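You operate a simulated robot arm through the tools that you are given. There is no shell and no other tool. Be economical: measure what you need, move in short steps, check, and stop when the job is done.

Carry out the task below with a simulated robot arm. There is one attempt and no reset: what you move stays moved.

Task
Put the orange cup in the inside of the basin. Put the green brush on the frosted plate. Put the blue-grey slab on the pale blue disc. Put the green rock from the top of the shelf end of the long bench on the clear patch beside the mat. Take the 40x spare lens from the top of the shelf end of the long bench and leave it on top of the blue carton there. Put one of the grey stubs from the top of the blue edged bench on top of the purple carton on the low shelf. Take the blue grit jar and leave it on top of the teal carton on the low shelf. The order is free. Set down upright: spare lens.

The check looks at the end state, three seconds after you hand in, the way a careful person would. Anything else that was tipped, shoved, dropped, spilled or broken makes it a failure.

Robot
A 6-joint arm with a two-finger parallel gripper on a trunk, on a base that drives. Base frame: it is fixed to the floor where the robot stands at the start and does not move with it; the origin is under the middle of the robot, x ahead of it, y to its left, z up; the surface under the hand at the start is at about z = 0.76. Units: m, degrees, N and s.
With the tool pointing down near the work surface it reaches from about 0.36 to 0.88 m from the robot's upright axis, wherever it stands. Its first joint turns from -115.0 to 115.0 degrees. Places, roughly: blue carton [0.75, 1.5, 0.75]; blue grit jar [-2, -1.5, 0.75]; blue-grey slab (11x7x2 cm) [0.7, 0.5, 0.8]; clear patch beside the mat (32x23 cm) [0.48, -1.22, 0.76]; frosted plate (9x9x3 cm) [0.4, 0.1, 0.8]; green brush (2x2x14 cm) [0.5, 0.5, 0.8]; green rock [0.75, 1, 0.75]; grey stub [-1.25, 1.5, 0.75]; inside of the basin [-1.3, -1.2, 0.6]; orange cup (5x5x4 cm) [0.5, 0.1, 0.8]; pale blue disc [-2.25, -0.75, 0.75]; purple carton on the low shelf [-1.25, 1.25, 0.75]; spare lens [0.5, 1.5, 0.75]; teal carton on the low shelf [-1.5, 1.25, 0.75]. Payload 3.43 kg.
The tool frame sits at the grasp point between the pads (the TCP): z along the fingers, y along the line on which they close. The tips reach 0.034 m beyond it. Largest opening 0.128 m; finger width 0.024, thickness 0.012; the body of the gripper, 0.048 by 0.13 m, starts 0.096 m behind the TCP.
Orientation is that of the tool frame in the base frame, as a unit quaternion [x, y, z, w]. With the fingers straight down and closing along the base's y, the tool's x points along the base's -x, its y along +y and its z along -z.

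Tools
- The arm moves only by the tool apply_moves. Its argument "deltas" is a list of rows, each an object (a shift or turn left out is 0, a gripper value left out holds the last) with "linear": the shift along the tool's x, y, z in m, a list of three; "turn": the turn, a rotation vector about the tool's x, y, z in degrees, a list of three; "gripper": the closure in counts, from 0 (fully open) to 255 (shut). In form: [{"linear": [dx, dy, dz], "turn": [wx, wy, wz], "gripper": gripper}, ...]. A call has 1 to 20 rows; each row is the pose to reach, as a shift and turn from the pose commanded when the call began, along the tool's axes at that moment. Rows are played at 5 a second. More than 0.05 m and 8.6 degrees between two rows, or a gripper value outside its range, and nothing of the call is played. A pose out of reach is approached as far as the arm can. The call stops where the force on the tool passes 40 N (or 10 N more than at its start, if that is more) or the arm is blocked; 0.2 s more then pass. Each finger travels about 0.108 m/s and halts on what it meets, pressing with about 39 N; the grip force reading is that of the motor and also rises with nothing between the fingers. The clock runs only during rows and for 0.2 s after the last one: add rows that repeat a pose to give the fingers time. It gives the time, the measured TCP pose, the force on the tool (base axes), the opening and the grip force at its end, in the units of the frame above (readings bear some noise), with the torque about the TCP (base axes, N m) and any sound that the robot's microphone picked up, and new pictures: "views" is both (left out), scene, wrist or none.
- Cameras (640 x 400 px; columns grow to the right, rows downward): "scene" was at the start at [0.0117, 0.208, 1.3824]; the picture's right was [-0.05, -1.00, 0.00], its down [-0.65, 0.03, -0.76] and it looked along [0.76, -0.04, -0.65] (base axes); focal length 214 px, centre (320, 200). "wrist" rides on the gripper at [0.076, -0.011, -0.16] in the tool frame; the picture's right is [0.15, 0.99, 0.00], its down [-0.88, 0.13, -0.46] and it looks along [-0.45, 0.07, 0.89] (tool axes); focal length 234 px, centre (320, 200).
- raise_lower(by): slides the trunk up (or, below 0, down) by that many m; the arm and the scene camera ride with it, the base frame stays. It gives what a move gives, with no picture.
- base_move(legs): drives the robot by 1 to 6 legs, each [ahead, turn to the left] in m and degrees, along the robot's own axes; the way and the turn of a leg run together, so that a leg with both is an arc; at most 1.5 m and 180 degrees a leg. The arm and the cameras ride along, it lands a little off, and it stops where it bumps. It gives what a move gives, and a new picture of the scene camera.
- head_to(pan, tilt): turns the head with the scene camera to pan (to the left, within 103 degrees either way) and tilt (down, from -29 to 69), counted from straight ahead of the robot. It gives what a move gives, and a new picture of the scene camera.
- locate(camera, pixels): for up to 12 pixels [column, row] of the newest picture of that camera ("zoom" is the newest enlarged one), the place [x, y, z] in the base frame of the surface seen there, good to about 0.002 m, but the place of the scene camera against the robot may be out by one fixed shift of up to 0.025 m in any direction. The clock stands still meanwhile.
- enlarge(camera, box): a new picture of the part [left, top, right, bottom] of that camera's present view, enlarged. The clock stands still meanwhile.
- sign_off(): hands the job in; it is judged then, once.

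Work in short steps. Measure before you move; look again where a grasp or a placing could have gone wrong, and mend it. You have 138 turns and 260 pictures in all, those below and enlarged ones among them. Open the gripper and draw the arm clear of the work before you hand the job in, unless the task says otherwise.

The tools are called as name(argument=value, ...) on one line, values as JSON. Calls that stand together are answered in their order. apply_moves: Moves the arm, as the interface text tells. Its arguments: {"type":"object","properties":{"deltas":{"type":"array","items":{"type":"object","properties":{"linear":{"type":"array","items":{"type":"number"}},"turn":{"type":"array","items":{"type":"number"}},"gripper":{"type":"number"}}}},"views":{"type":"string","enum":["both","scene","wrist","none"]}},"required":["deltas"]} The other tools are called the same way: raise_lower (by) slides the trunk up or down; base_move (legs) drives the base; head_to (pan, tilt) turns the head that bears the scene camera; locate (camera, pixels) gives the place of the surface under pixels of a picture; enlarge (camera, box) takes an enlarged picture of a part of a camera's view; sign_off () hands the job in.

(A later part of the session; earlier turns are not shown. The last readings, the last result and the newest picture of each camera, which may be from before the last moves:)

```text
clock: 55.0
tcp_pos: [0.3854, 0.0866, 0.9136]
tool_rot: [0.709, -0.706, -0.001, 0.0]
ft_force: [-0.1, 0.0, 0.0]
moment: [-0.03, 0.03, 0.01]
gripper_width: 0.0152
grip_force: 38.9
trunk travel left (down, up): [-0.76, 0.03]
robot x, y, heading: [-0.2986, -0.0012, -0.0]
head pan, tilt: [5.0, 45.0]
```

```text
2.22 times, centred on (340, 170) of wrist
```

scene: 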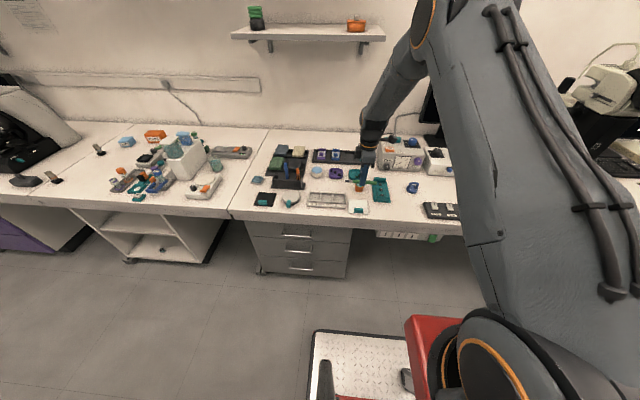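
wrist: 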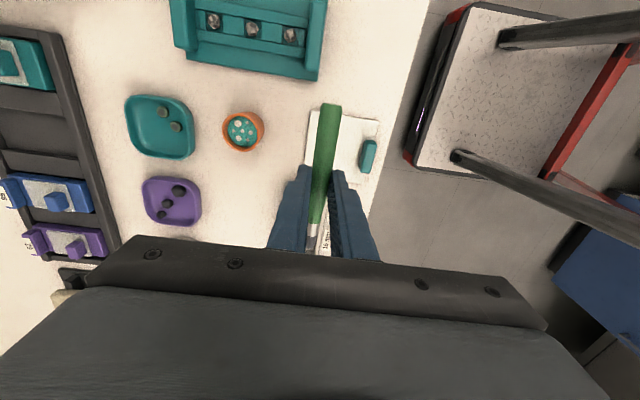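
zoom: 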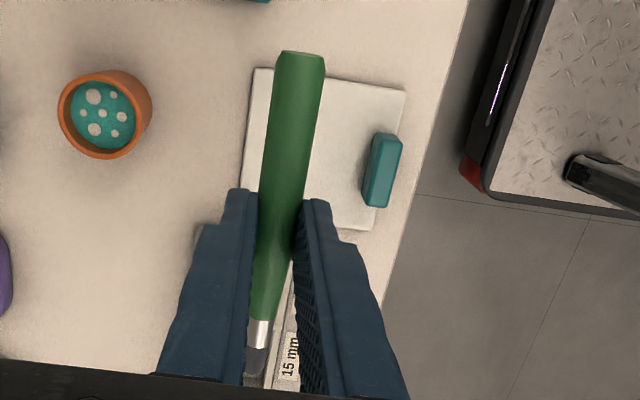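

Flat free zone of the plate is x 0.335–0.403; I shift to x≈0.370 and lower until the tips are just above the plate, then open slightly.

apply_moves(deltas=[{"linear": [0, 0.0077, 0.03]}, {"linear": [0, 0.0155, 0.06]}, {"linear": [0, 0.0155, 0.085]}, {"linear": [0, 0.0155, 0.1]}, {"linear": [0, 0.0155, 0.1105]}, {"linear": [0, 0.0155, 0.1105]}, {"linear": [0, 0.0155, 0.1105]}], views="wrist")

```text
clock: 56.6
tcp_pos: [0.369, 0.0873, 0.8033]
tool_rot: [0.708, -0.706, 0.001, -0.001]
ft_force: [-2.0, -1.4, 16.3]
moment: [0.96, 0.04, 0.11]
gripper_width: 0.0155
grip_force: 38.7
trunk travel left (down, up): [-0.76, 0.03]
robot x, y, heading: [-0.3012, 0.0024, 0.0]
head pan, tilt: [5.0, 45.0]
```

wrist: 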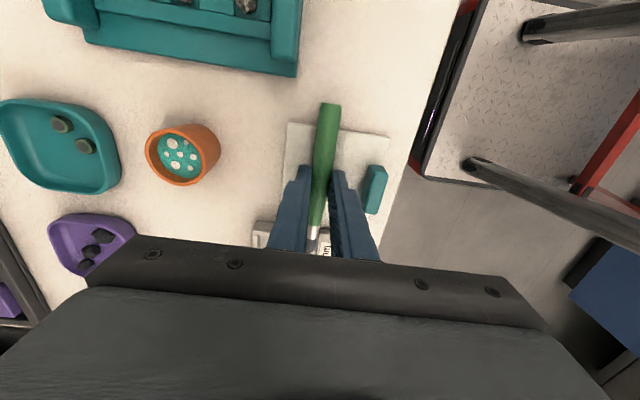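

16 N with a moment means the bristle end touches the sorter. I check sorter and teal rail positions before shifting toward -y.

locate(camera="wrist", pixels=[[297, 76], [300, 40], [283, 77], [328, 105], [316, 236], [258, 224], [288, 126], [388, 136]])

```text
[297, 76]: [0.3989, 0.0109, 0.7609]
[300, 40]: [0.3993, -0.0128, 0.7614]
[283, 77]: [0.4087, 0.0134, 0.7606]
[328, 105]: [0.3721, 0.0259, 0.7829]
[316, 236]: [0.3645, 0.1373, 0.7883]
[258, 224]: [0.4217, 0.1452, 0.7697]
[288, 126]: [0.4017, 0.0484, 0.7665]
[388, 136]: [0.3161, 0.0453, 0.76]
```

The rail starts at x=0.399, so there is room: I raise 12 mm, shift 22 mm to -y, and lower again.

apply_moves(deltas=[{"linear": [0, 0, -0.012]}, {"linear": [0.012, 0, -0.012]}, {"linear": [0.022, 0, -0.012]}, {"linear": [0.022, 0, -0.004]}, {"linear": [0.022, 0, 0.0]}, {"linear": [0.022, 0, 0.0]}], views="none")

```text
clock: 58.0
tcp_pos: [0.37, 0.0651, 0.8035]
tool_rot: [0.708, -0.706, 0.0, 0.0]
ft_force: [0.6, -1.2, 1.0]
moment: [-0.01, -0.03, 0.03]
gripper_width: 0.015
grip_force: 38.6
trunk travel left (down, up): [-0.76, 0.03]
robot x, y, heading: [-0.3038, 0.0042, 0.2]
head pan, tilt: [5.0, 45.0]
```

Free now. I lower 2 mm, open a little and rise.

apply_moves(deltas=[{"linear": [0, 0, 0.002]}, {"linear": [0, 0, 0.002]}, {"linear": [0, 0, 0.002], "gripper": 215}, {"linear": [0, 0, 0.002], "gripper": 190}, {"linear": [0, 0, 0.002]}, {"linear": [0, 0, -0.02]}, {"linear": [0, 0, -0.06]}, {"linear": [0, 0, -0.1]}, {"linear": [0, 0, -0.1]}])

```text
clock: 60.0
tcp_pos: [0.3701, 0.0646, 0.9052]
tool_rot: [0.708, -0.706, 0.001, 0.0]
ft_force: [-1.3, 0.1, 0.2]
moment: [-0.02, 0.02, -0.02]
gripper_width: 0.0322
grip_force: 0.1
trunk travel left (down, up): [-0.76, 0.03]
robot x, y, heading: [-0.2995, -0.0003, 0.1]
head pan, tilt: [5.0, 45.0]
```

scene: 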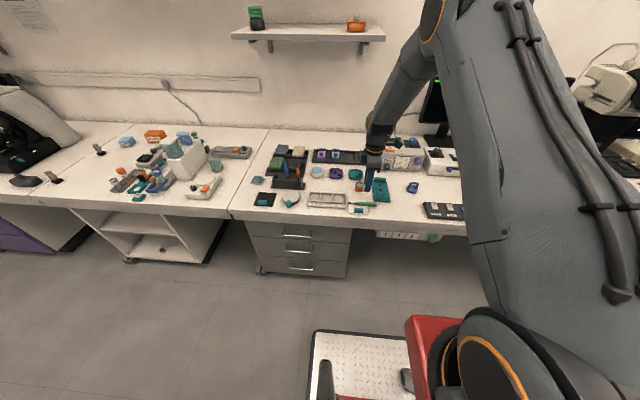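
wrist: 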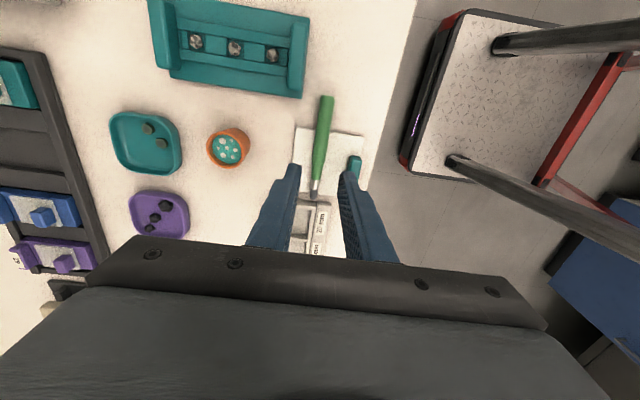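

The brush lies on the plate. Next the orange cup: I verify the brush's rest and measure the cup rim (227,147).

locate(camera="wrist", pixels=[[326, 100], [320, 140], [314, 185], [228, 129], [230, 165], [208, 147], [248, 148], [228, 148], [258, 200], [305, 97], [179, 150]])

enlarge(camera="wrist", box=[180, 80, 400, 220])

```text
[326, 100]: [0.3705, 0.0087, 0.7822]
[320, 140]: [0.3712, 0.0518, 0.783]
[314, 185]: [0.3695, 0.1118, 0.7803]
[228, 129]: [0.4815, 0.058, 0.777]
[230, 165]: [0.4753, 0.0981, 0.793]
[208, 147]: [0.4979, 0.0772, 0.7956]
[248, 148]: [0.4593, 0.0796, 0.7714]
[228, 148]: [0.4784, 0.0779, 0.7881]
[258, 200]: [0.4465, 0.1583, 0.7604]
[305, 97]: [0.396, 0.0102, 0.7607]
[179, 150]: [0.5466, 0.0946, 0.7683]
```

```text
2.86 times, centred on (290, 150) of wrist
```

zoom: 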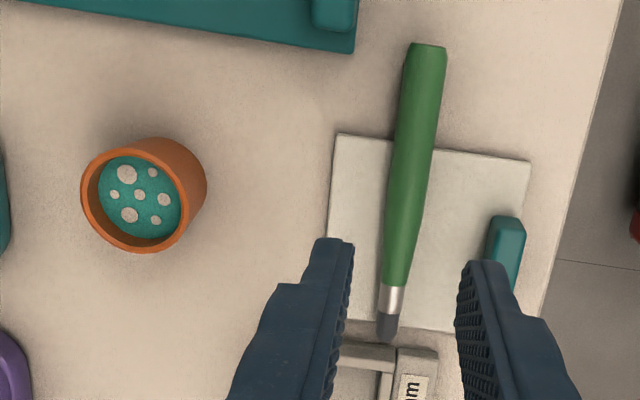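

Brush rests flat at z≈0.782. The cup's axis is about (0.479, 0.079), rim z≈0.796; I move above it with 75 mm opening and descend around it.

apply_moves(deltas=[{"linear": [-0.0048, -0.036, 0], "gripper": 105}, {"linear": [-0.0096, -0.073, 0]}, {"linear": [-0.0144, -0.109, 0]}, {"linear": [-0.0144, -0.109, 0.03]}, {"linear": [-0.0144, -0.109, 0.03]}], views="wrist")

```text
clock: 61.2
tcp_pos: [0.4798, 0.0785, 0.874]
tool_rot: [0.708, -0.706, 0.0, -0.001]
ft_force: [-0.8, -0.1, 0.8]
moment: [0.05, 0.01, 0.0]
gripper_width: 0.0755
grip_force: 0.1
trunk travel left (down, up): [-0.76, 0.03]
robot x, y, heading: [-0.3003, -0.0026, 0.1]
head pan, tilt: [5.0, 45.0]
```

wrist: 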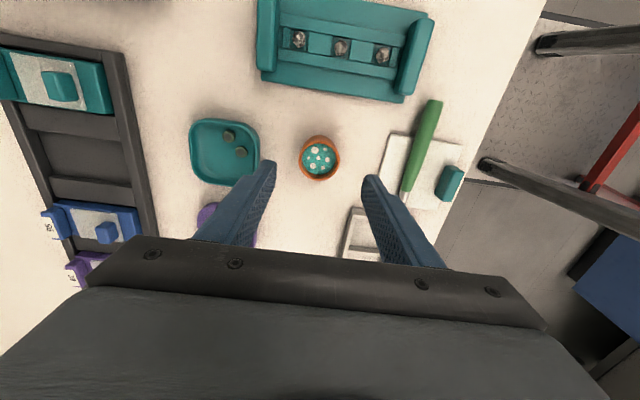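

Cup at (320,158) is centred between the fingers. I verify its rim and then go down.

locate(camera="wrist", pixels=[[301, 160], [338, 160], [320, 178], [320, 140], [320, 158]])

apply_moves(deltas=[{"linear": [0, 0, 0.03]}, {"linear": [0, 0, 0.055]}, {"linear": [0, 0, 0.073]}, {"linear": [0, 0, 0.073]}], views="wrist")

```text
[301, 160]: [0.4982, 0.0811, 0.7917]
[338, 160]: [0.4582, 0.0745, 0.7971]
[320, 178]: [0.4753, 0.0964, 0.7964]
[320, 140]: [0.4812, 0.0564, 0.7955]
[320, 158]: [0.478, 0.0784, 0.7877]
```

```text
clock: 62.2
tcp_pos: [0.4788, 0.0788, 0.8003]
tool_rot: [0.707, -0.707, 0.0, 0.0]
ft_force: [0.3, 0.0, 0.4]
moment: [0.0, -0.02, 0.0]
gripper_width: 0.0753
grip_force: 0.0
trunk travel left (down, up): [-0.76, 0.03]
robot x, y, heading: [-0.2998, 0.0006, 0.3]
head pan, tilt: [5.0, 45.0]
```

wrist: 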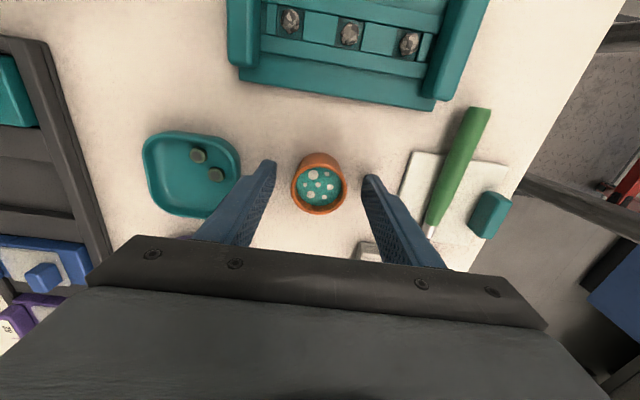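

I close step by step, then lift the cup.

apply_moves(deltas=[{"gripper": 140}, {"gripper": 160}, {"gripper": 175}, {"gripper": 190}, {"gripper": 255}, {"gripper": 255}, {"linear": [0, 0, -0.02]}, {"linear": [0, 0, -0.05]}, {"linear": [0, 0, -0.09]}, {"linear": [0, 0, -0.13]}, {"linear": [0, 0, -0.17]}, {"linear": [0, 0, -0.17]}], views="both")

```text
clock: 64.8
tcp_pos: [0.4759, 0.0789, 0.9711]
tool_rot: [0.707, -0.707, 0.001, -0.001]
ft_force: [-0.1, 0.1, -0.9]
moment: [-0.04, 0.05, -0.02]
gripper_width: 0.0419
grip_force: 38.7
trunk travel left (down, up): [-0.76, 0.03]
robot x, y, heading: [-0.2997, 0.0025, 0.2]
head pan, tilt: [5.0, 45.0]
```

scene: 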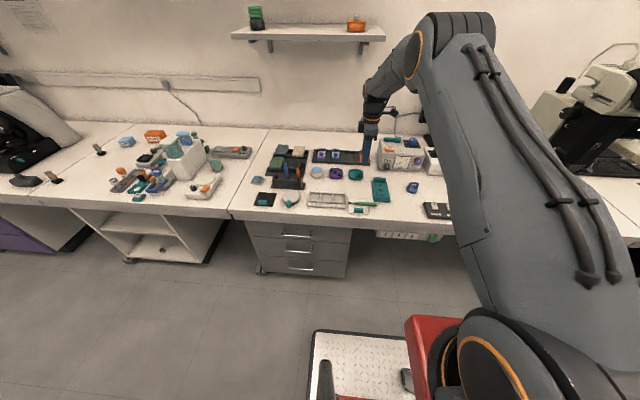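
wrist: 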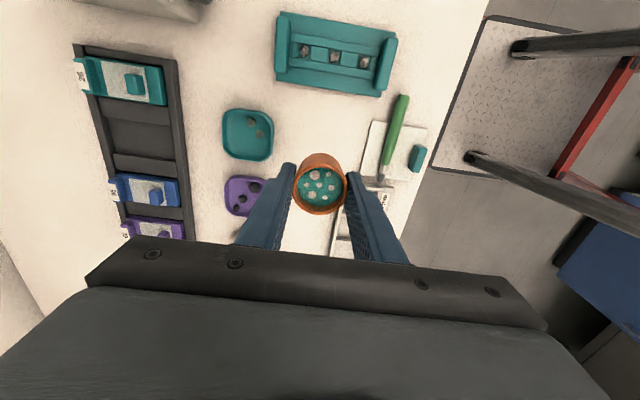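

The cup is held upright. I look to the right to find the way to the basin.

head_to(pan=-80, tilt=25)

head_to(pan=100, tilt=25)

```text
clock: 66.4
tcp_pos: [0.4778, 0.0797, 0.9719]
tool_rot: [0.708, -0.706, 0.0, 0.0]
ft_force: [-0.2, -0.1, -0.1]
moment: [-0.04, 0.01, 0.0]
gripper_width: 0.0416
grip_force: 39.0
trunk travel left (down, up): [-0.76, 0.03]
robot x, y, heading: [-0.3035, -0.0002, -0.2]
head pan, tilt: [-80.0, 25.0]
```

scene: 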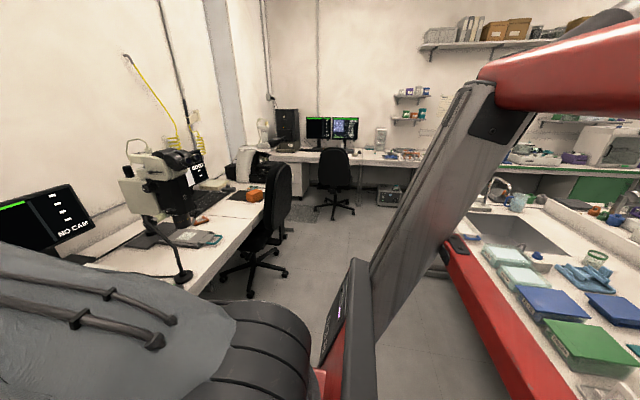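

```text
clock: 69.1
tcp_pos: [0.4775, 0.0791, 0.9718]
tool_rot: [0.708, -0.706, 0.0, 0.0]
ft_force: [-0.1, -0.3, -0.2]
moment: [-0.02, -0.02, 0.0]
gripper_width: 0.0416
grip_force: 38.9
trunk travel left (down, up): [-0.76, 0.03]
robot x, y, heading: [-0.3008, -0.0003, 0.4]
head pan, tilt: [100.0, 25.0]
```

scene: 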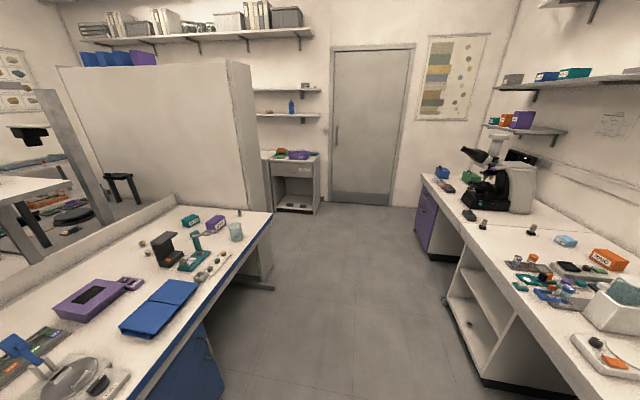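

I measure key points of this side: blue-edged bench's edge, cartons, and free floor.

locate(camera="scene", pixels=[[268, 215], [186, 325], [190, 219], [215, 222], [235, 230], [165, 248], [205, 280], [425, 178], [480, 350], [280, 154], [240, 212], [85, 300]])

enlarge(camera="scene", box=[100, 190, 280, 310])

head_to(pan=-80, tilt=30)

```text
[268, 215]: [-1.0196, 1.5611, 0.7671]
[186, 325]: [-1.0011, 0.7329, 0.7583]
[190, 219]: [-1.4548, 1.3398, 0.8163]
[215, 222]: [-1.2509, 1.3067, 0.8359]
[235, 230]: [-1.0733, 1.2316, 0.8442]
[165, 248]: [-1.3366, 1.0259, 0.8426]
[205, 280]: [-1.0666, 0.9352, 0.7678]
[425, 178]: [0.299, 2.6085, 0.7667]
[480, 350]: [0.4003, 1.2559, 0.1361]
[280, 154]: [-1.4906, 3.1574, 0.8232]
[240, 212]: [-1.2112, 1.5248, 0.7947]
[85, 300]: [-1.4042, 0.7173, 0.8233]
```

```text
3.33 times, centred on (190, 250) of scene
```

zoom: 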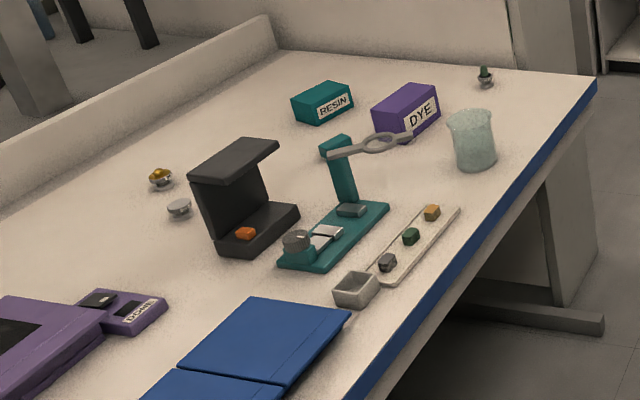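

```text
clock: 71.8
tcp_pos: [0.4772, 0.0786, 0.9717]
tool_rot: [0.708, -0.707, 0.0, 0.0]
ft_force: [0.4, 0.6, -0.6]
moment: [0.01, -0.04, -0.02]
gripper_width: 0.0418
grip_force: 39.2
trunk travel left (down, up): [-0.76, 0.03]
robot x, y, heading: [-0.3001, -0.0, 0.2]
head pan, tilt: [-80.0, 30.0]
```

scene: 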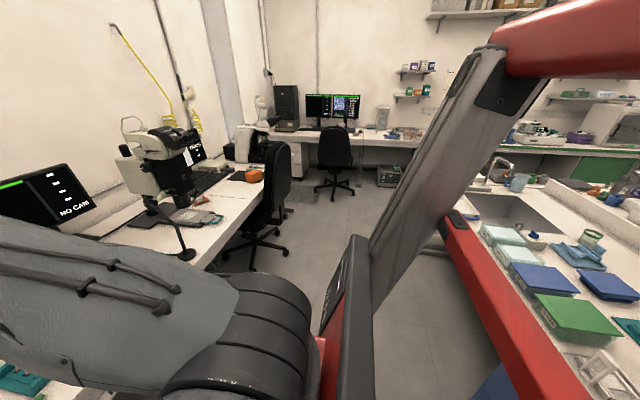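

Now I measure the red-edged bench and sink on the right, and the chair.

locate(camera="scene", pixels=[[470, 235], [520, 350], [510, 205], [525, 225], [490, 200], [540, 215], [500, 170], [270, 255], [250, 175], [560, 310], [330, 195], [440, 255]])

enlarge(camera="scene", box=[440, 140, 640, 265])

```text
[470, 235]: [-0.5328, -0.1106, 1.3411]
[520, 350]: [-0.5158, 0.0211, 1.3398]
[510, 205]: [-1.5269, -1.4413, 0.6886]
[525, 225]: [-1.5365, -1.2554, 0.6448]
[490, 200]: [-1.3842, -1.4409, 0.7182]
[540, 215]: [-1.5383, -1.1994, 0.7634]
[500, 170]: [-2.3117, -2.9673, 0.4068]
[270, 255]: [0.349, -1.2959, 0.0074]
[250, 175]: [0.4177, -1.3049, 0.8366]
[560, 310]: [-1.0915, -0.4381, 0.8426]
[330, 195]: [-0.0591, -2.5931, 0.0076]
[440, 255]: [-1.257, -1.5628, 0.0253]
```

```text
3.20 times, centred on (540, 202) of scene
```

zoom: 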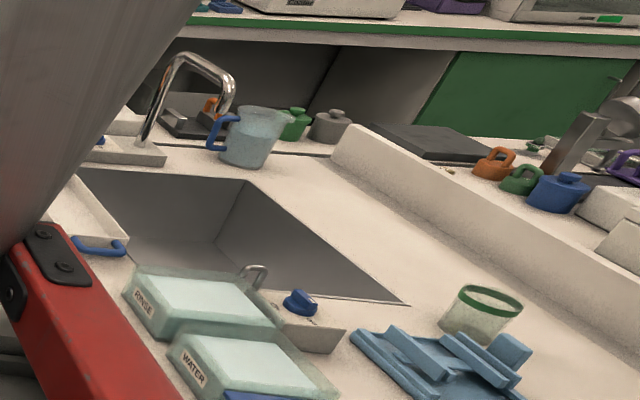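

The basin is the sink in the red-edged bench (x −1.2…−1.54, y −1.0…−1.45). I first draw the arm in slowly with the cup, then drive there.

apply_moves(deltas=[{"linear": [0, 0.02, -0.005]}, {"linear": [0, 0.055, -0.01]}, {"linear": [0, 0.09, -0.015]}, {"linear": [0, 0.125, -0.02]}, {"linear": [0, 0.16, -0.025]}, {"linear": [0, 0.195, -0.03]}, {"linear": [0, 0.23, -0.03]}, {"linear": [0, 0.265, -0.03]}, {"linear": [0, 0.285, -0.03]}, {"linear": [0, 0.285, -0.03]}], views="none")

base_move(legs=[[0, -100], [1.22, 0]])

```text
clock: 74.0
tcp_pos: [0.1914, 0.0797, 1.0005]
tool_rot: [0.708, -0.706, 0.0, 0.0]
ft_force: [0.2, -0.3, -0.8]
moment: [-0.01, 0.04, 0.03]
gripper_width: 0.0415
grip_force: 39.1
trunk travel left (down, up): [-0.76, 0.03]
robot x, y, heading: [-0.3025, 0.0015, -0.0]
head pan, tilt: [-80.0, 30.0]
```

```text
clock: 84.3
tcp_pos: [-0.5113, -1.6898, 1.0015]
tool_rot: [0.082, 0.997, 0.0, 0.0]
ft_force: [0.5, 0.1, 0.0]
moment: [0.02, 0.0, -0.02]
gripper_width: 0.041
grip_force: 39.0
trunk travel left (down, up): [-0.76, 0.03]
robot x, y, heading: [-0.5068, -1.1877, -99.7]
head pan, tilt: [-80.0, 30.0]
```

scene: 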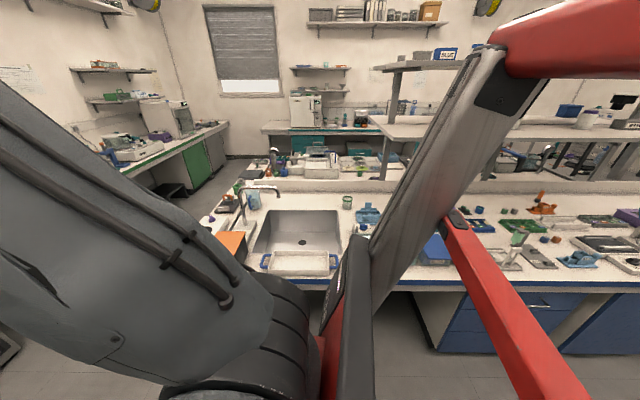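

Arrived beside the sink. I turn to face it and look down at it.

base_move(legs=[[0, -80]])

head_to(pan=0, tilt=45)

```text
clock: 88.1
tcp_pos: [-1.0015, -1.2734, 1.0008]
tool_rot: [0.704, 0.71, 0.0, 0.0]
ft_force: [-0.3, 0.1, 0.3]
moment: [0.05, -0.03, -0.02]
gripper_width: 0.0405
grip_force: 38.9
trunk travel left (down, up): [-0.76, 0.03]
robot x, y, heading: [-0.5074, -1.1927, -179.9]
head pan, tilt: [-80.0, 30.0]
```

scene: 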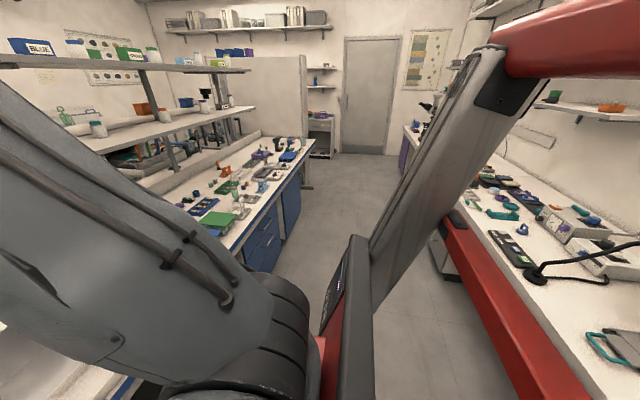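

```text
clock: 89.7
tcp_pos: [-1.0006, -1.2723, 1.0004]
tool_rot: [0.704, 0.71, 0.0, 0.0]
ft_force: [0.1, -0.8, -1.2]
moment: [0.02, -0.01, 0.01]
gripper_width: 0.0404
grip_force: 38.6
trunk travel left (down, up): [-0.76, 0.03]
robot x, y, heading: [-0.5063, -1.1913, -179.5]
head pan, tilt: [0.0, 45.0]
```

scene: 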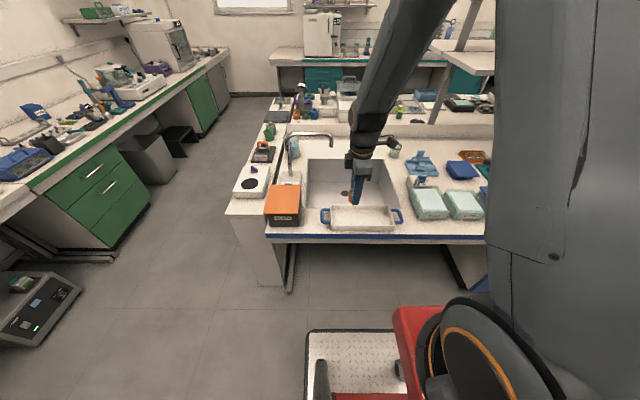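

The sink is ahead at scene (345,180), with a tray at its front. I look at the cup and measure the basin.

apply_moves(deltas=[{"linear": [0, 0, 0]}], views="wrist")

enlarge(camera="scene", box=[240, 120, 440, 245])

locate(camera="scene", pixels=[[310, 160], [335, 175], [325, 195], [345, 165], [385, 200], [345, 193], [310, 205], [395, 200], [360, 217], [322, 205], [312, 198], [380, 185]])

```text
clock: 90.1
tcp_pos: [-1.0014, -1.2725, 1.0003]
tool_rot: [0.704, 0.71, 0.0, 0.0]
ft_force: [-0.7, 0.1, 0.3]
moment: [0.0, -0.01, 0.01]
gripper_width: 0.0405
grip_force: 38.5
trunk travel left (down, up): [-0.76, 0.03]
robot x, y, heading: [-0.5044, -1.1895, -179.7]
head pan, tilt: [0.0, 45.0]
```

wrist: 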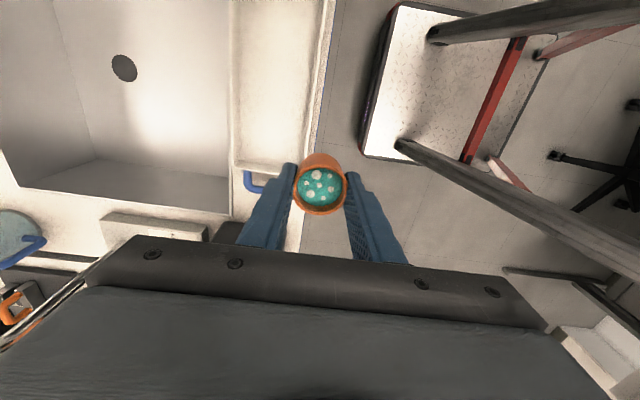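

```text
3.20 times, centred on (340, 182) of scene
```

zoom: 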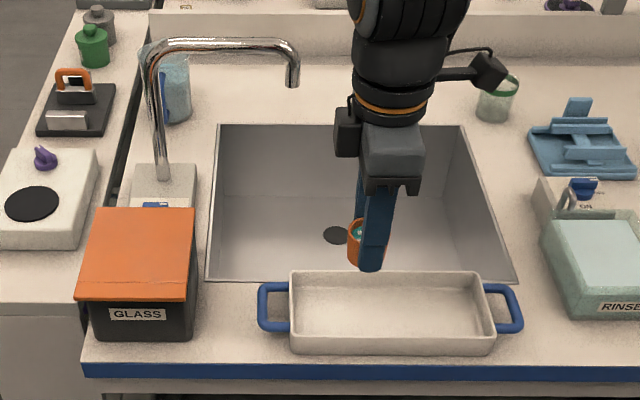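

```text
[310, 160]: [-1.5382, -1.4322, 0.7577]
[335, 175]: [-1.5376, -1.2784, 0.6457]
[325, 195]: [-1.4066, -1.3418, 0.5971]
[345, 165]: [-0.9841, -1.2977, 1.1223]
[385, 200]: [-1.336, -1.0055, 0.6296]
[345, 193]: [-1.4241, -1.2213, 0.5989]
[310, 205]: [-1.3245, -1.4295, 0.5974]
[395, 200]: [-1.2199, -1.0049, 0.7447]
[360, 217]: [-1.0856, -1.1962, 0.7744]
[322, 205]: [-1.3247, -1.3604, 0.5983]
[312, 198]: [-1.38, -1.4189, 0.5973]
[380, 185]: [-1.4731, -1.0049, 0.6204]
```

Sink floor is z≈0.597, drain near (−1.424,−1.221). I drive 0.1 m closer, then carry the cup over (−1.37,−1.16).

base_move(legs=[[0.1, 0]])

apply_moves(deltas=[{"linear": [0.007, -0.017, 0]}, {"linear": [0.021, -0.05, 0]}, {"linear": [0.035, -0.084, 0]}, {"linear": [0.049, -0.118, 0]}, {"linear": [0.063, -0.152, 0]}, {"linear": [0.077, -0.186, 0]}, {"linear": [0.091, -0.22, 0]}, {"linear": [0.105, -0.253, 0]}, {"linear": [0.1125, -0.27, 0]}, {"linear": [0.1125, -0.27, 0]}], views="wrist")

```text
clock: 91.2
tcp_pos: [-1.1023, -1.2745, 1.001]
tool_rot: [0.704, 0.71, 0.0, 0.0]
ft_force: [0.3, -1.1, 0.2]
moment: [0.01, 0.01, -0.02]
gripper_width: 0.0404
grip_force: 39.0
trunk travel left (down, up): [-0.76, 0.03]
robot x, y, heading: [-0.6042, -1.1925, -179.7]
head pan, tilt: [0.0, 45.0]
```

scene: 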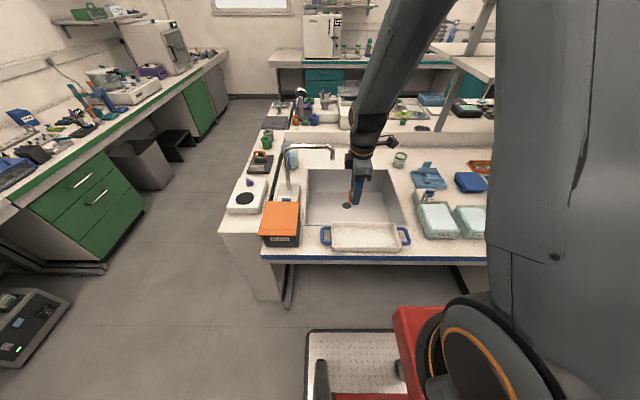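

```text
clock: 93.4
tcp_pos: [-1.3724, -1.1614, 1.0012]
tool_rot: [0.704, 0.711, 0.0, 0.0]
ft_force: [-0.3, -0.4, -0.1]
moment: [0.03, 0.02, -0.01]
gripper_width: 0.0398
grip_force: 39.2
trunk travel left (down, up): [-0.76, 0.03]
robot x, y, heading: [-0.6074, -1.1879, -179.2]
head pan, tilt: [0.0, 45.0]
```

wrist: 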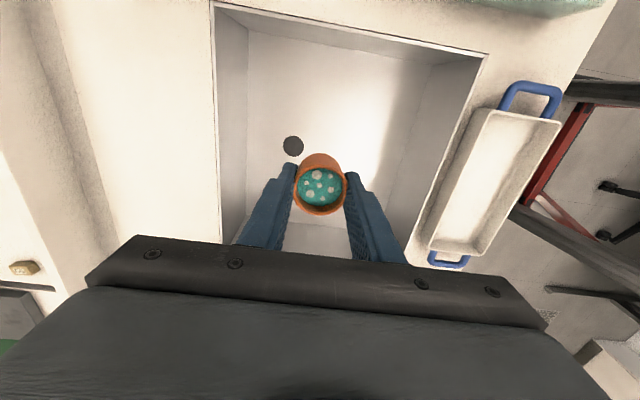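

The opening is drifting slightly; I check the cup's rim height against the TCP, and the sink floor.

locate(camera="wrist", pixels=[[320, 212], [320, 170], [300, 190], [340, 190], [320, 188], [355, 120], [292, 146], [260, 90], [380, 60], [320, 157]])

```text
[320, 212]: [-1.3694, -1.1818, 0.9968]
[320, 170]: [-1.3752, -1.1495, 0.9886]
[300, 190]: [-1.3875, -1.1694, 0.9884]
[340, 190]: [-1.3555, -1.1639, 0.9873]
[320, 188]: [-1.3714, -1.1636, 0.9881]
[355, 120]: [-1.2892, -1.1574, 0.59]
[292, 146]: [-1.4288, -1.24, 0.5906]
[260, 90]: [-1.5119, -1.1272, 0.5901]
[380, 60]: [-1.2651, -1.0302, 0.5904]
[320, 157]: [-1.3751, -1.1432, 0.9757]
```

No slip. Floor z=0.590, so the TCP must end at ≈0.632. I lower the trunk 0.25 m, then the arm.

raise_lower(by=-0.25)

apply_moves(deltas=[{"linear": [0, 0, 0.03]}, {"linear": [0, 0, 0.06]}, {"linear": [0, 0, 0.085]}, {"linear": [0, 0, 0.105]}, {"linear": [0, 0, 0.117]}, {"linear": [0, 0, 0.117]}], views="both")

```text
clock: 96.0
tcp_pos: [-1.3716, -1.1636, 0.7513]
tool_rot: [0.703, 0.711, 0.0, 0.0]
ft_force: [0.3, -0.2, -1.6]
moment: [0.0, -0.03, 0.0]
gripper_width: 0.0395
grip_force: 38.7
trunk travel left (down, up): [-0.51, 0.28]
robot x, y, heading: [-0.6057, -1.1917, -179.4]
head pan, tilt: [0.0, 45.0]
```

```text
clock: 97.4
tcp_pos: [-1.3728, -1.1637, 0.633]
tool_rot: [0.704, 0.711, -0.001, 0.0]
ft_force: [-0.9, 0.0, 0.5]
moment: [0.0, 0.0, 0.04]
gripper_width: 0.0396
grip_force: 38.9
trunk travel left (down, up): [-0.51, 0.28]
robot x, y, heading: [-0.6038, -1.1884, -179.4]
head pan, tilt: [0.0, 45.0]
```

scene: 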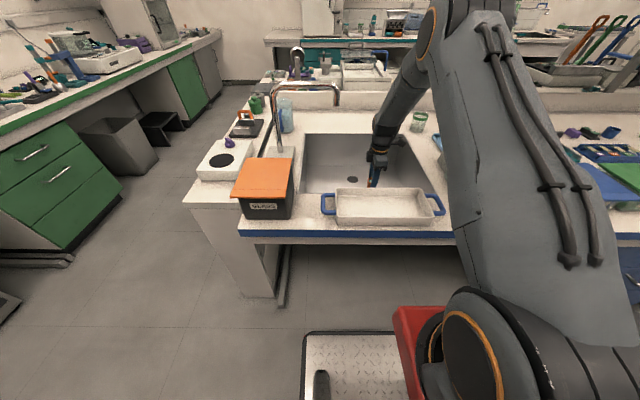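
wrist: 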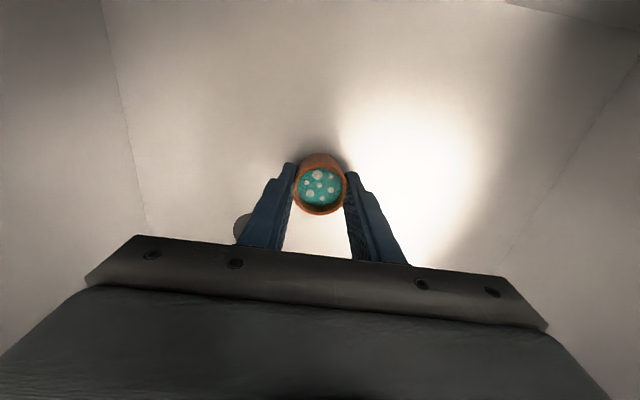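

The cup is about 2 mm above the floor with no contact. I lower 2 mm more, open gently, and rise.

apply_moves(deltas=[{"linear": [0, 0, 0.002]}, {"linear": [0, 0, 0.003]}, {"linear": [0, 0, 0.003], "gripper": 165}, {"linear": [0, 0, 0.003], "gripper": 140}, {"linear": [0, 0, 0.003], "gripper": 105}, {"linear": [0, 0, 0.003]}, {"linear": [0, 0, -0.03]}, {"linear": [0, 0, -0.08]}, {"linear": [0, 0, -0.13]}, {"linear": [0, 0, -0.18]}, {"linear": [0, 0, -0.23]}, {"linear": [0, 0, -0.23]}], views="wrist")

```text
clock: 100.0
tcp_pos: [-1.3724, -1.1638, 0.8631]
tool_rot: [0.704, 0.711, 0.0, 0.0]
ft_force: [0.5, 0.4, -0.2]
moment: [-0.02, -0.01, 0.0]
gripper_width: 0.0751
grip_force: 0.1
trunk travel left (down, up): [-0.51, 0.28]
robot x, y, heading: [-0.6052, -1.1924, -179.4]
head pan, tilt: [0.0, 45.0]
```

wrist: 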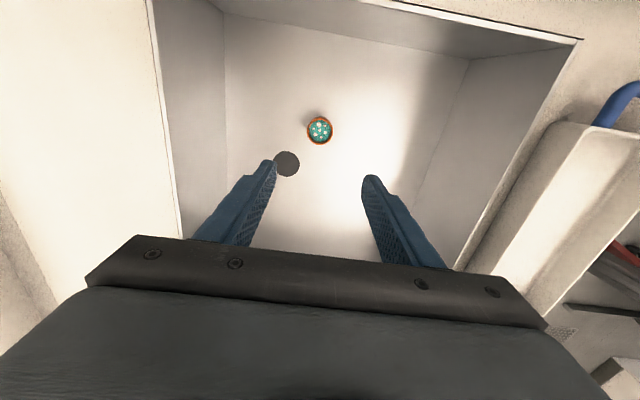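

The cup stands in the sink. Now the blue grit jar near (−2, −1.5): I raise the trunk and enlarge the view beyond the sink.

raise_lower(by=0.27)

head_to(pan=15, tilt=30)

enlarge(camera="scene", box=[300, 60, 500, 185])

```text
clock: 102.8
tcp_pos: [-1.3729, -1.1631, 1.1333]
tool_rot: [0.703, 0.711, 0.0, 0.0]
ft_force: [-0.3, -0.2, 0.4]
moment: [0.03, 0.02, -0.05]
gripper_width: 0.0752
grip_force: 0.1
trunk travel left (down, up): [-0.78, 0.01]
robot x, y, heading: [-0.6086, -1.1931, -179.3]
head pan, tilt: [0.0, 45.0]
```

```text
clock: 103.5
tcp_pos: [-1.3723, -1.1632, 1.1346]
tool_rot: [0.703, 0.711, 0.0, 0.0]
ft_force: [0.9, -0.5, -0.1]
moment: [-0.02, 0.01, 0.01]
gripper_width: 0.0754
grip_force: 0.1
trunk travel left (down, up): [-0.78, 0.01]
robot x, y, heading: [-0.608, -1.1909, -179.5]
head pan, tilt: [15.0, 30.0]
```

scene: 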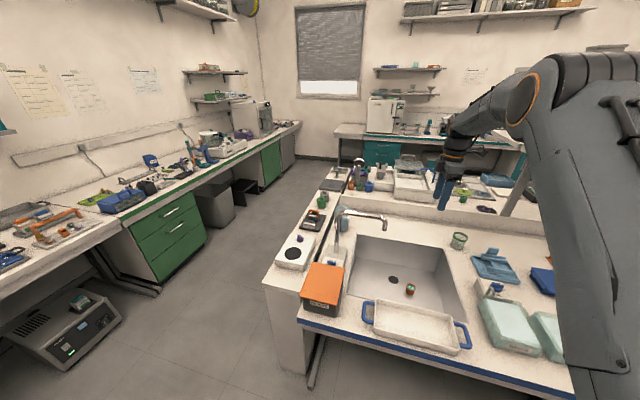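

```text
3.20 times, centred on (400, 122) of scene
```

zoom: 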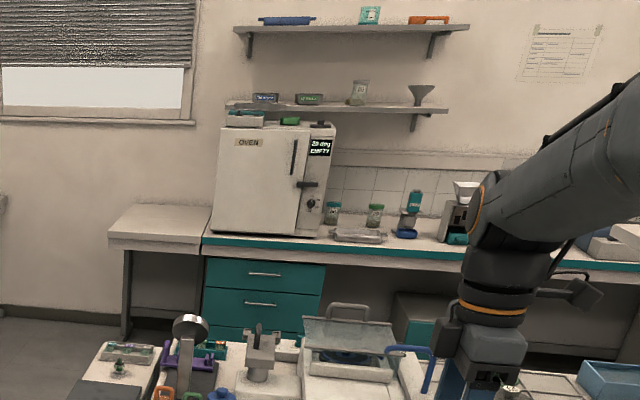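

I measure the island's end, the divider, the far side and the bench across to plan the drive; the blue lidded jar looks to be at (369,187).

enlarge(camera="scene", box=[310, 145, 470, 245])

locate(camera="scene", pixels=[[266, 282], [325, 180], [369, 187], [350, 170], [130, 225], [300, 125], [345, 135], [230, 260], [520, 145], [250, 200], [378, 172], [390, 195]])

```text
4.00 times, centred on (390, 195) of scene
```

zoom: 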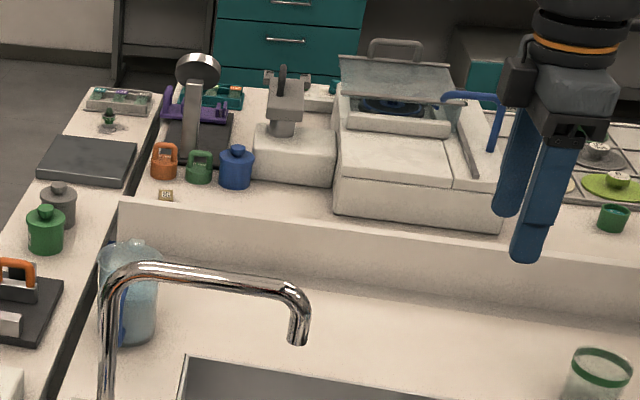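

```text
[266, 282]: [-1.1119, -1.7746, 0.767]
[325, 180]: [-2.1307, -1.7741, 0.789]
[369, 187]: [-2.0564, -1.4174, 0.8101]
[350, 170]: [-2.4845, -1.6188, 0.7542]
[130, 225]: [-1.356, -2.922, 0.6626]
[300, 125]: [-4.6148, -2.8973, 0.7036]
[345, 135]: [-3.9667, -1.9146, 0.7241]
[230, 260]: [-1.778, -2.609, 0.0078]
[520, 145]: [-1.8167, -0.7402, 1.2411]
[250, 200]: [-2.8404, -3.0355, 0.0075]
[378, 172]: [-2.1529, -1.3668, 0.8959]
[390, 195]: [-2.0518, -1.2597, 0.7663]
```

The blue jar is at about (−2.056,−1.417). I check the floor box near (70,330) and retract the arm.

locate(camera="scene", pixels=[[125, 325], [70, 372], [20, 345], [75, 295], [215, 330], [150, 290]])

apply_moves(deltas=[{"linear": [0, 0.045, 0]}, {"linear": [0, 0.09, 0]}, {"linear": [0, 0.135, 0]}, {"linear": [0, 0.18, 0]}, {"linear": [0, 0.225, 0]}, {"linear": [0, 0.27, 0]}, {"linear": [0, 0.315, 0]}, {"linear": [0, 0.315, 0]}], views="none")

head_to(pan=75, tilt=35)

```text
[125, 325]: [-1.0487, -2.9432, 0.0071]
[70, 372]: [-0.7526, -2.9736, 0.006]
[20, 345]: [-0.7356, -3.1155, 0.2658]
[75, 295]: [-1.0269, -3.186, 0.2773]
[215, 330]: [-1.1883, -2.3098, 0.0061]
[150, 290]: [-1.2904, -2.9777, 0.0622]
```

```text
clock: 105.3
tcp_pos: [-1.0557, -1.1608, 1.1346]
tool_rot: [0.703, 0.711, 0.0, 0.0]
ft_force: [0.5, 0.1, 0.8]
moment: [0.0, 0.02, 0.01]
gripper_width: 0.0753
grip_force: 0.0
trunk travel left (down, up): [-0.78, 0.01]
robot x, y, heading: [-0.6053, -1.1908, -179.9]
head pan, tilt: [15.0, 30.0]
```

```text
clock: 106.6
tcp_pos: [-1.0574, -1.1601, 1.1334]
tool_rot: [0.704, 0.71, 0.0, -0.001]
ft_force: [0.6, 0.1, -0.7]
moment: [0.01, 0.03, -0.01]
gripper_width: 0.0752
grip_force: 0.0
trunk travel left (down, up): [-0.78, 0.01]
robot x, y, heading: [-0.6095, -1.1912, -179.4]
head pan, tilt: [75.0, 35.0]
```

scene: 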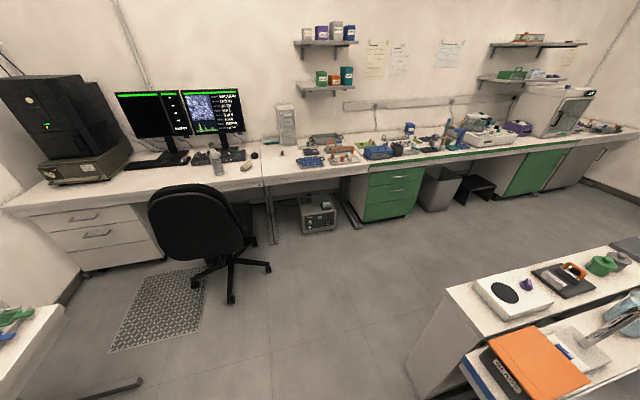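

I check the chair's nearest leg and the free floor.

locate(camera="scene", pixels=[[268, 265], [231, 300], [200, 283], [140, 383], [247, 222], [330, 330]])

```text
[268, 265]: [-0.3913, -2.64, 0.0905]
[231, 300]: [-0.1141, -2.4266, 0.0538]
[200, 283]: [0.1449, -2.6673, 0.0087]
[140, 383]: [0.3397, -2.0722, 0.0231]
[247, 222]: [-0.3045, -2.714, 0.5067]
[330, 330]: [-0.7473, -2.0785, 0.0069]
```

Plan: left turn, 1.02 m to y≈−2.21, right turn, 1.45 m to x≈−2.05, right turn to face the island's end.

base_move(legs=[[0, 90], [1.02, 0], [0, -90], [1.45, 0], [0, -90]])

head_to(pan=0, tilt=45)

```text
clock: 130.1
tcp_pos: [-2.0203, -1.7633, 1.134]
tool_rot: [1.0, 0.002, 0.0, -0.001]
ft_force: [-0.1, 0.6, -0.6]
moment: [-0.01, -0.04, 0.05]
gripper_width: 0.0754
grip_force: 0.0
trunk travel left (down, up): [-0.78, 0.01]
robot x, y, heading: [-2.0577, -2.2119, 90.4]
head pan, tilt: [75.0, 35.0]
```

scene: 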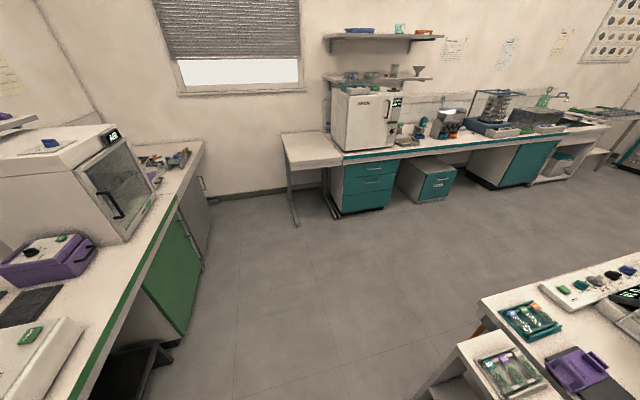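

```text
clock: 131.6
tcp_pos: [-2.0199, -1.7617, 1.1339]
tool_rot: [1.0, 0.003, -0.001, 0.0]
ft_force: [-0.1, -0.3, -0.1]
moment: [-0.02, -0.02, 0.0]
gripper_width: 0.0754
grip_force: 0.1
trunk travel left (down, up): [-0.78, 0.01]
robot x, y, heading: [-2.0547, -2.2116, 90.3]
head pan, tilt: [0.0, 45.0]
```

scene: 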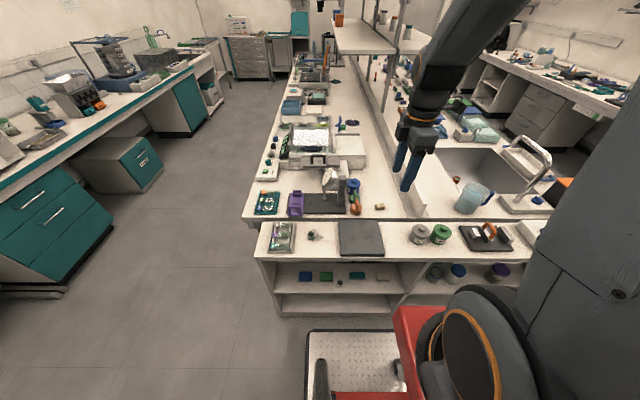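

I see the jars near (354,195) on the island. I enlarge and measure.

enlarge(camera="scene", box=[280, 140, 440, 240])

locate(camera="scene", pixels=[[353, 183], [354, 190], [354, 198], [356, 208], [330, 178], [335, 190], [378, 206], [365, 220], [262, 225], [380, 190]])

```text
4.00 times, centred on (360, 190) of scene
```

zoom: 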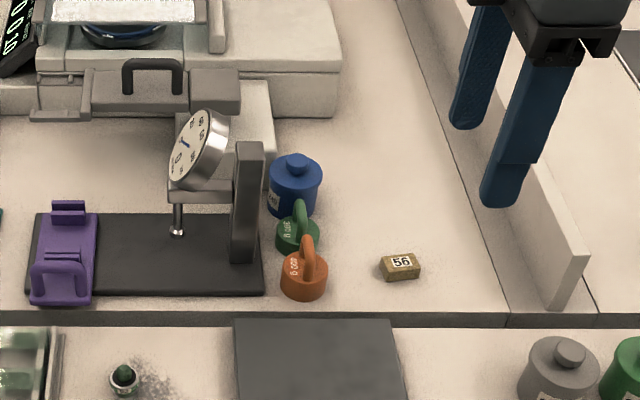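

```text
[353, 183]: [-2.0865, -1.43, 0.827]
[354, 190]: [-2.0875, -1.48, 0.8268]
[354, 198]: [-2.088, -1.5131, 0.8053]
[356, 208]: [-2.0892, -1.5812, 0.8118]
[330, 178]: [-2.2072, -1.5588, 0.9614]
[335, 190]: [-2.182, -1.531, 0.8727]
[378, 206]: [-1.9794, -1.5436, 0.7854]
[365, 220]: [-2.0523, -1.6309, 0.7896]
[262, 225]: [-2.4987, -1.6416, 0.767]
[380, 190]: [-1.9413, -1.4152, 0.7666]
```

The blue jar stands at about (−2.087,−1.44), a gauge stand to its left. I turn the tool so that it closes along x and move above at z=1.05.

apply_moves(deltas=[{"linear": [-0.006, -0.029, 0.0076], "turn": [0, 0, 8.18]}, {"linear": [-0.012, -0.0585, 0.0153], "turn": [0, 0, 16.36]}, {"linear": [-0.018, -0.088, 0.023], "turn": [0, 0, 24.5]}, {"linear": [-0.024, -0.117, 0.03], "turn": [0, 0, 32.7]}, {"linear": [-0.03, -0.146, 0.038], "turn": [0, 0, 40.9]}, {"linear": [-0.036, -0.176, 0.046], "turn": [0, 0, 49.1]}, {"linear": [-0.043, -0.205, 0.053], "turn": [0, 0, 57.3]}, {"linear": [-0.049, -0.234, 0.061], "turn": [0, 0, 65.5]}, {"linear": [-0.055, -0.263, 0.069], "turn": [0, 0, 73.6]}, {"linear": [-0.061, -0.293, 0.076], "turn": [0, 0, 81.8]}, {"linear": [-0.067, -0.322, 0.084], "turn": [0, 0, 90]}, {"linear": [-0.067, -0.322, 0.084], "turn": [0, 0, 90]}], views="wrist")

```text
clock: 134.2
tcp_pos: [-2.0897, -1.4394, 1.0491]
tool_rot: [0.708, -0.706, 0.001, 0.001]
ft_force: [-0.3, -0.1, -0.4]
moment: [0.0, -0.02, 0.02]
gripper_width: 0.075
grip_force: 0.1
trunk travel left (down, up): [-0.78, 0.01]
robot x, y, heading: [-2.0531, -2.2093, 90.7]
head pan, tilt: [0.0, 45.0]
```

wrist: 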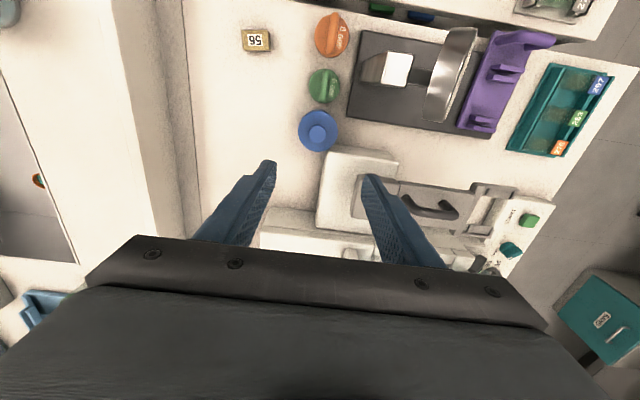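

locate(camera="wrist", pixels=[[318, 133], [301, 131], [337, 131], [318, 112], [318, 150], [323, 165], [330, 150], [397, 68], [345, 160], [262, 235], [452, 75], [322, 86]])

enlarge(camera="wrist", box=[240, 60, 440, 185])

```text
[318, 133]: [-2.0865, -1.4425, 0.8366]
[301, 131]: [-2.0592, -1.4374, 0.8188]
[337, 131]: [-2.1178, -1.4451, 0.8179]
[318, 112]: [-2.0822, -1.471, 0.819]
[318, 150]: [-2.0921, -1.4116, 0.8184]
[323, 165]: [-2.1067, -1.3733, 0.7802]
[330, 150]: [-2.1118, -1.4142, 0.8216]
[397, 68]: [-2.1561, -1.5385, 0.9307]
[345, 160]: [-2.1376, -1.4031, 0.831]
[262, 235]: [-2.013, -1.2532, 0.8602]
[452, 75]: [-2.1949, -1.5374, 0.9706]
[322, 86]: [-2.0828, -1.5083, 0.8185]
```

```text
3.20 times, centred on (340, 122) of wrist
```

zoom: 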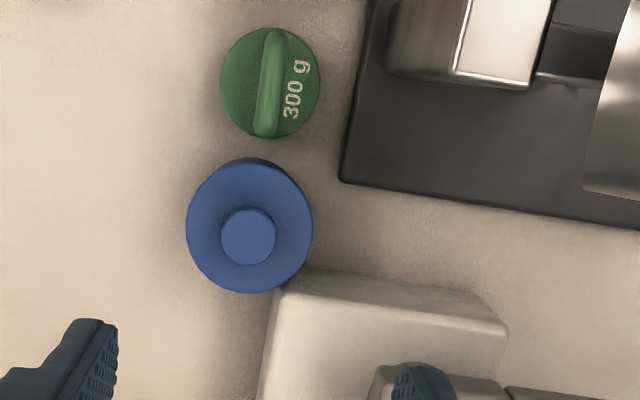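

Jar centre (−2.087,−1.441), diameter ≈59 mm, lid z 0.8185. I descend around it with an 85 mm opening.

apply_moves(deltas=[{"linear": [0.004, -0.0027, 0.045], "gripper": 86}, {"linear": [0.004, -0.0027, 0.09]}, {"linear": [0.004, -0.0027, 0.135]}, {"linear": [0.004, -0.0027, 0.175]}, {"linear": [0.004, -0.0027, 0.21]}, {"linear": [0.004, -0.0027, 0.235]}, {"linear": [0.004, -0.0027, 0.246]}, {"linear": [0.004, -0.0027, 0.246]}], views="both")

```text
clock: 136.0
tcp_pos: [-2.0862, -1.4436, 0.8039]
tool_rot: [0.708, -0.706, 0.001, -0.001]
ft_force: [0.0, 0.5, 0.1]
moment: [0.03, -0.01, -0.05]
gripper_width: 0.0847
grip_force: 0.0
trunk travel left (down, up): [-0.78, 0.01]
robot x, y, heading: [-2.0537, -2.2099, 90.3]
head pan, tilt: [0.0, 45.0]
```

scene: 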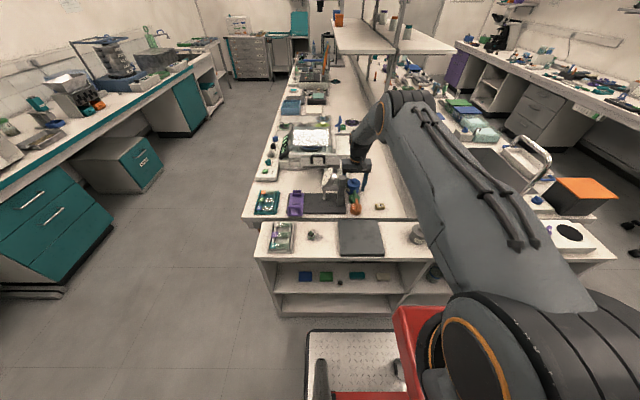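
wrist: 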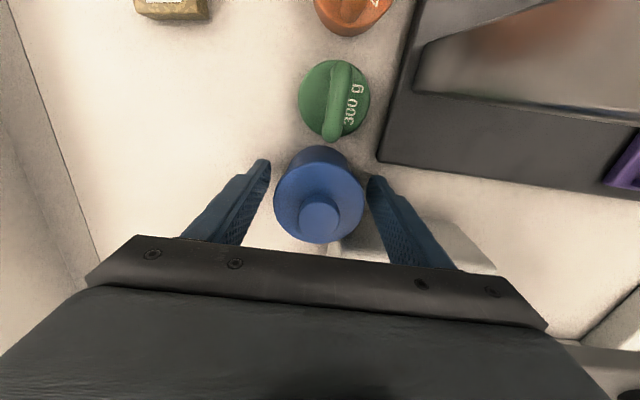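

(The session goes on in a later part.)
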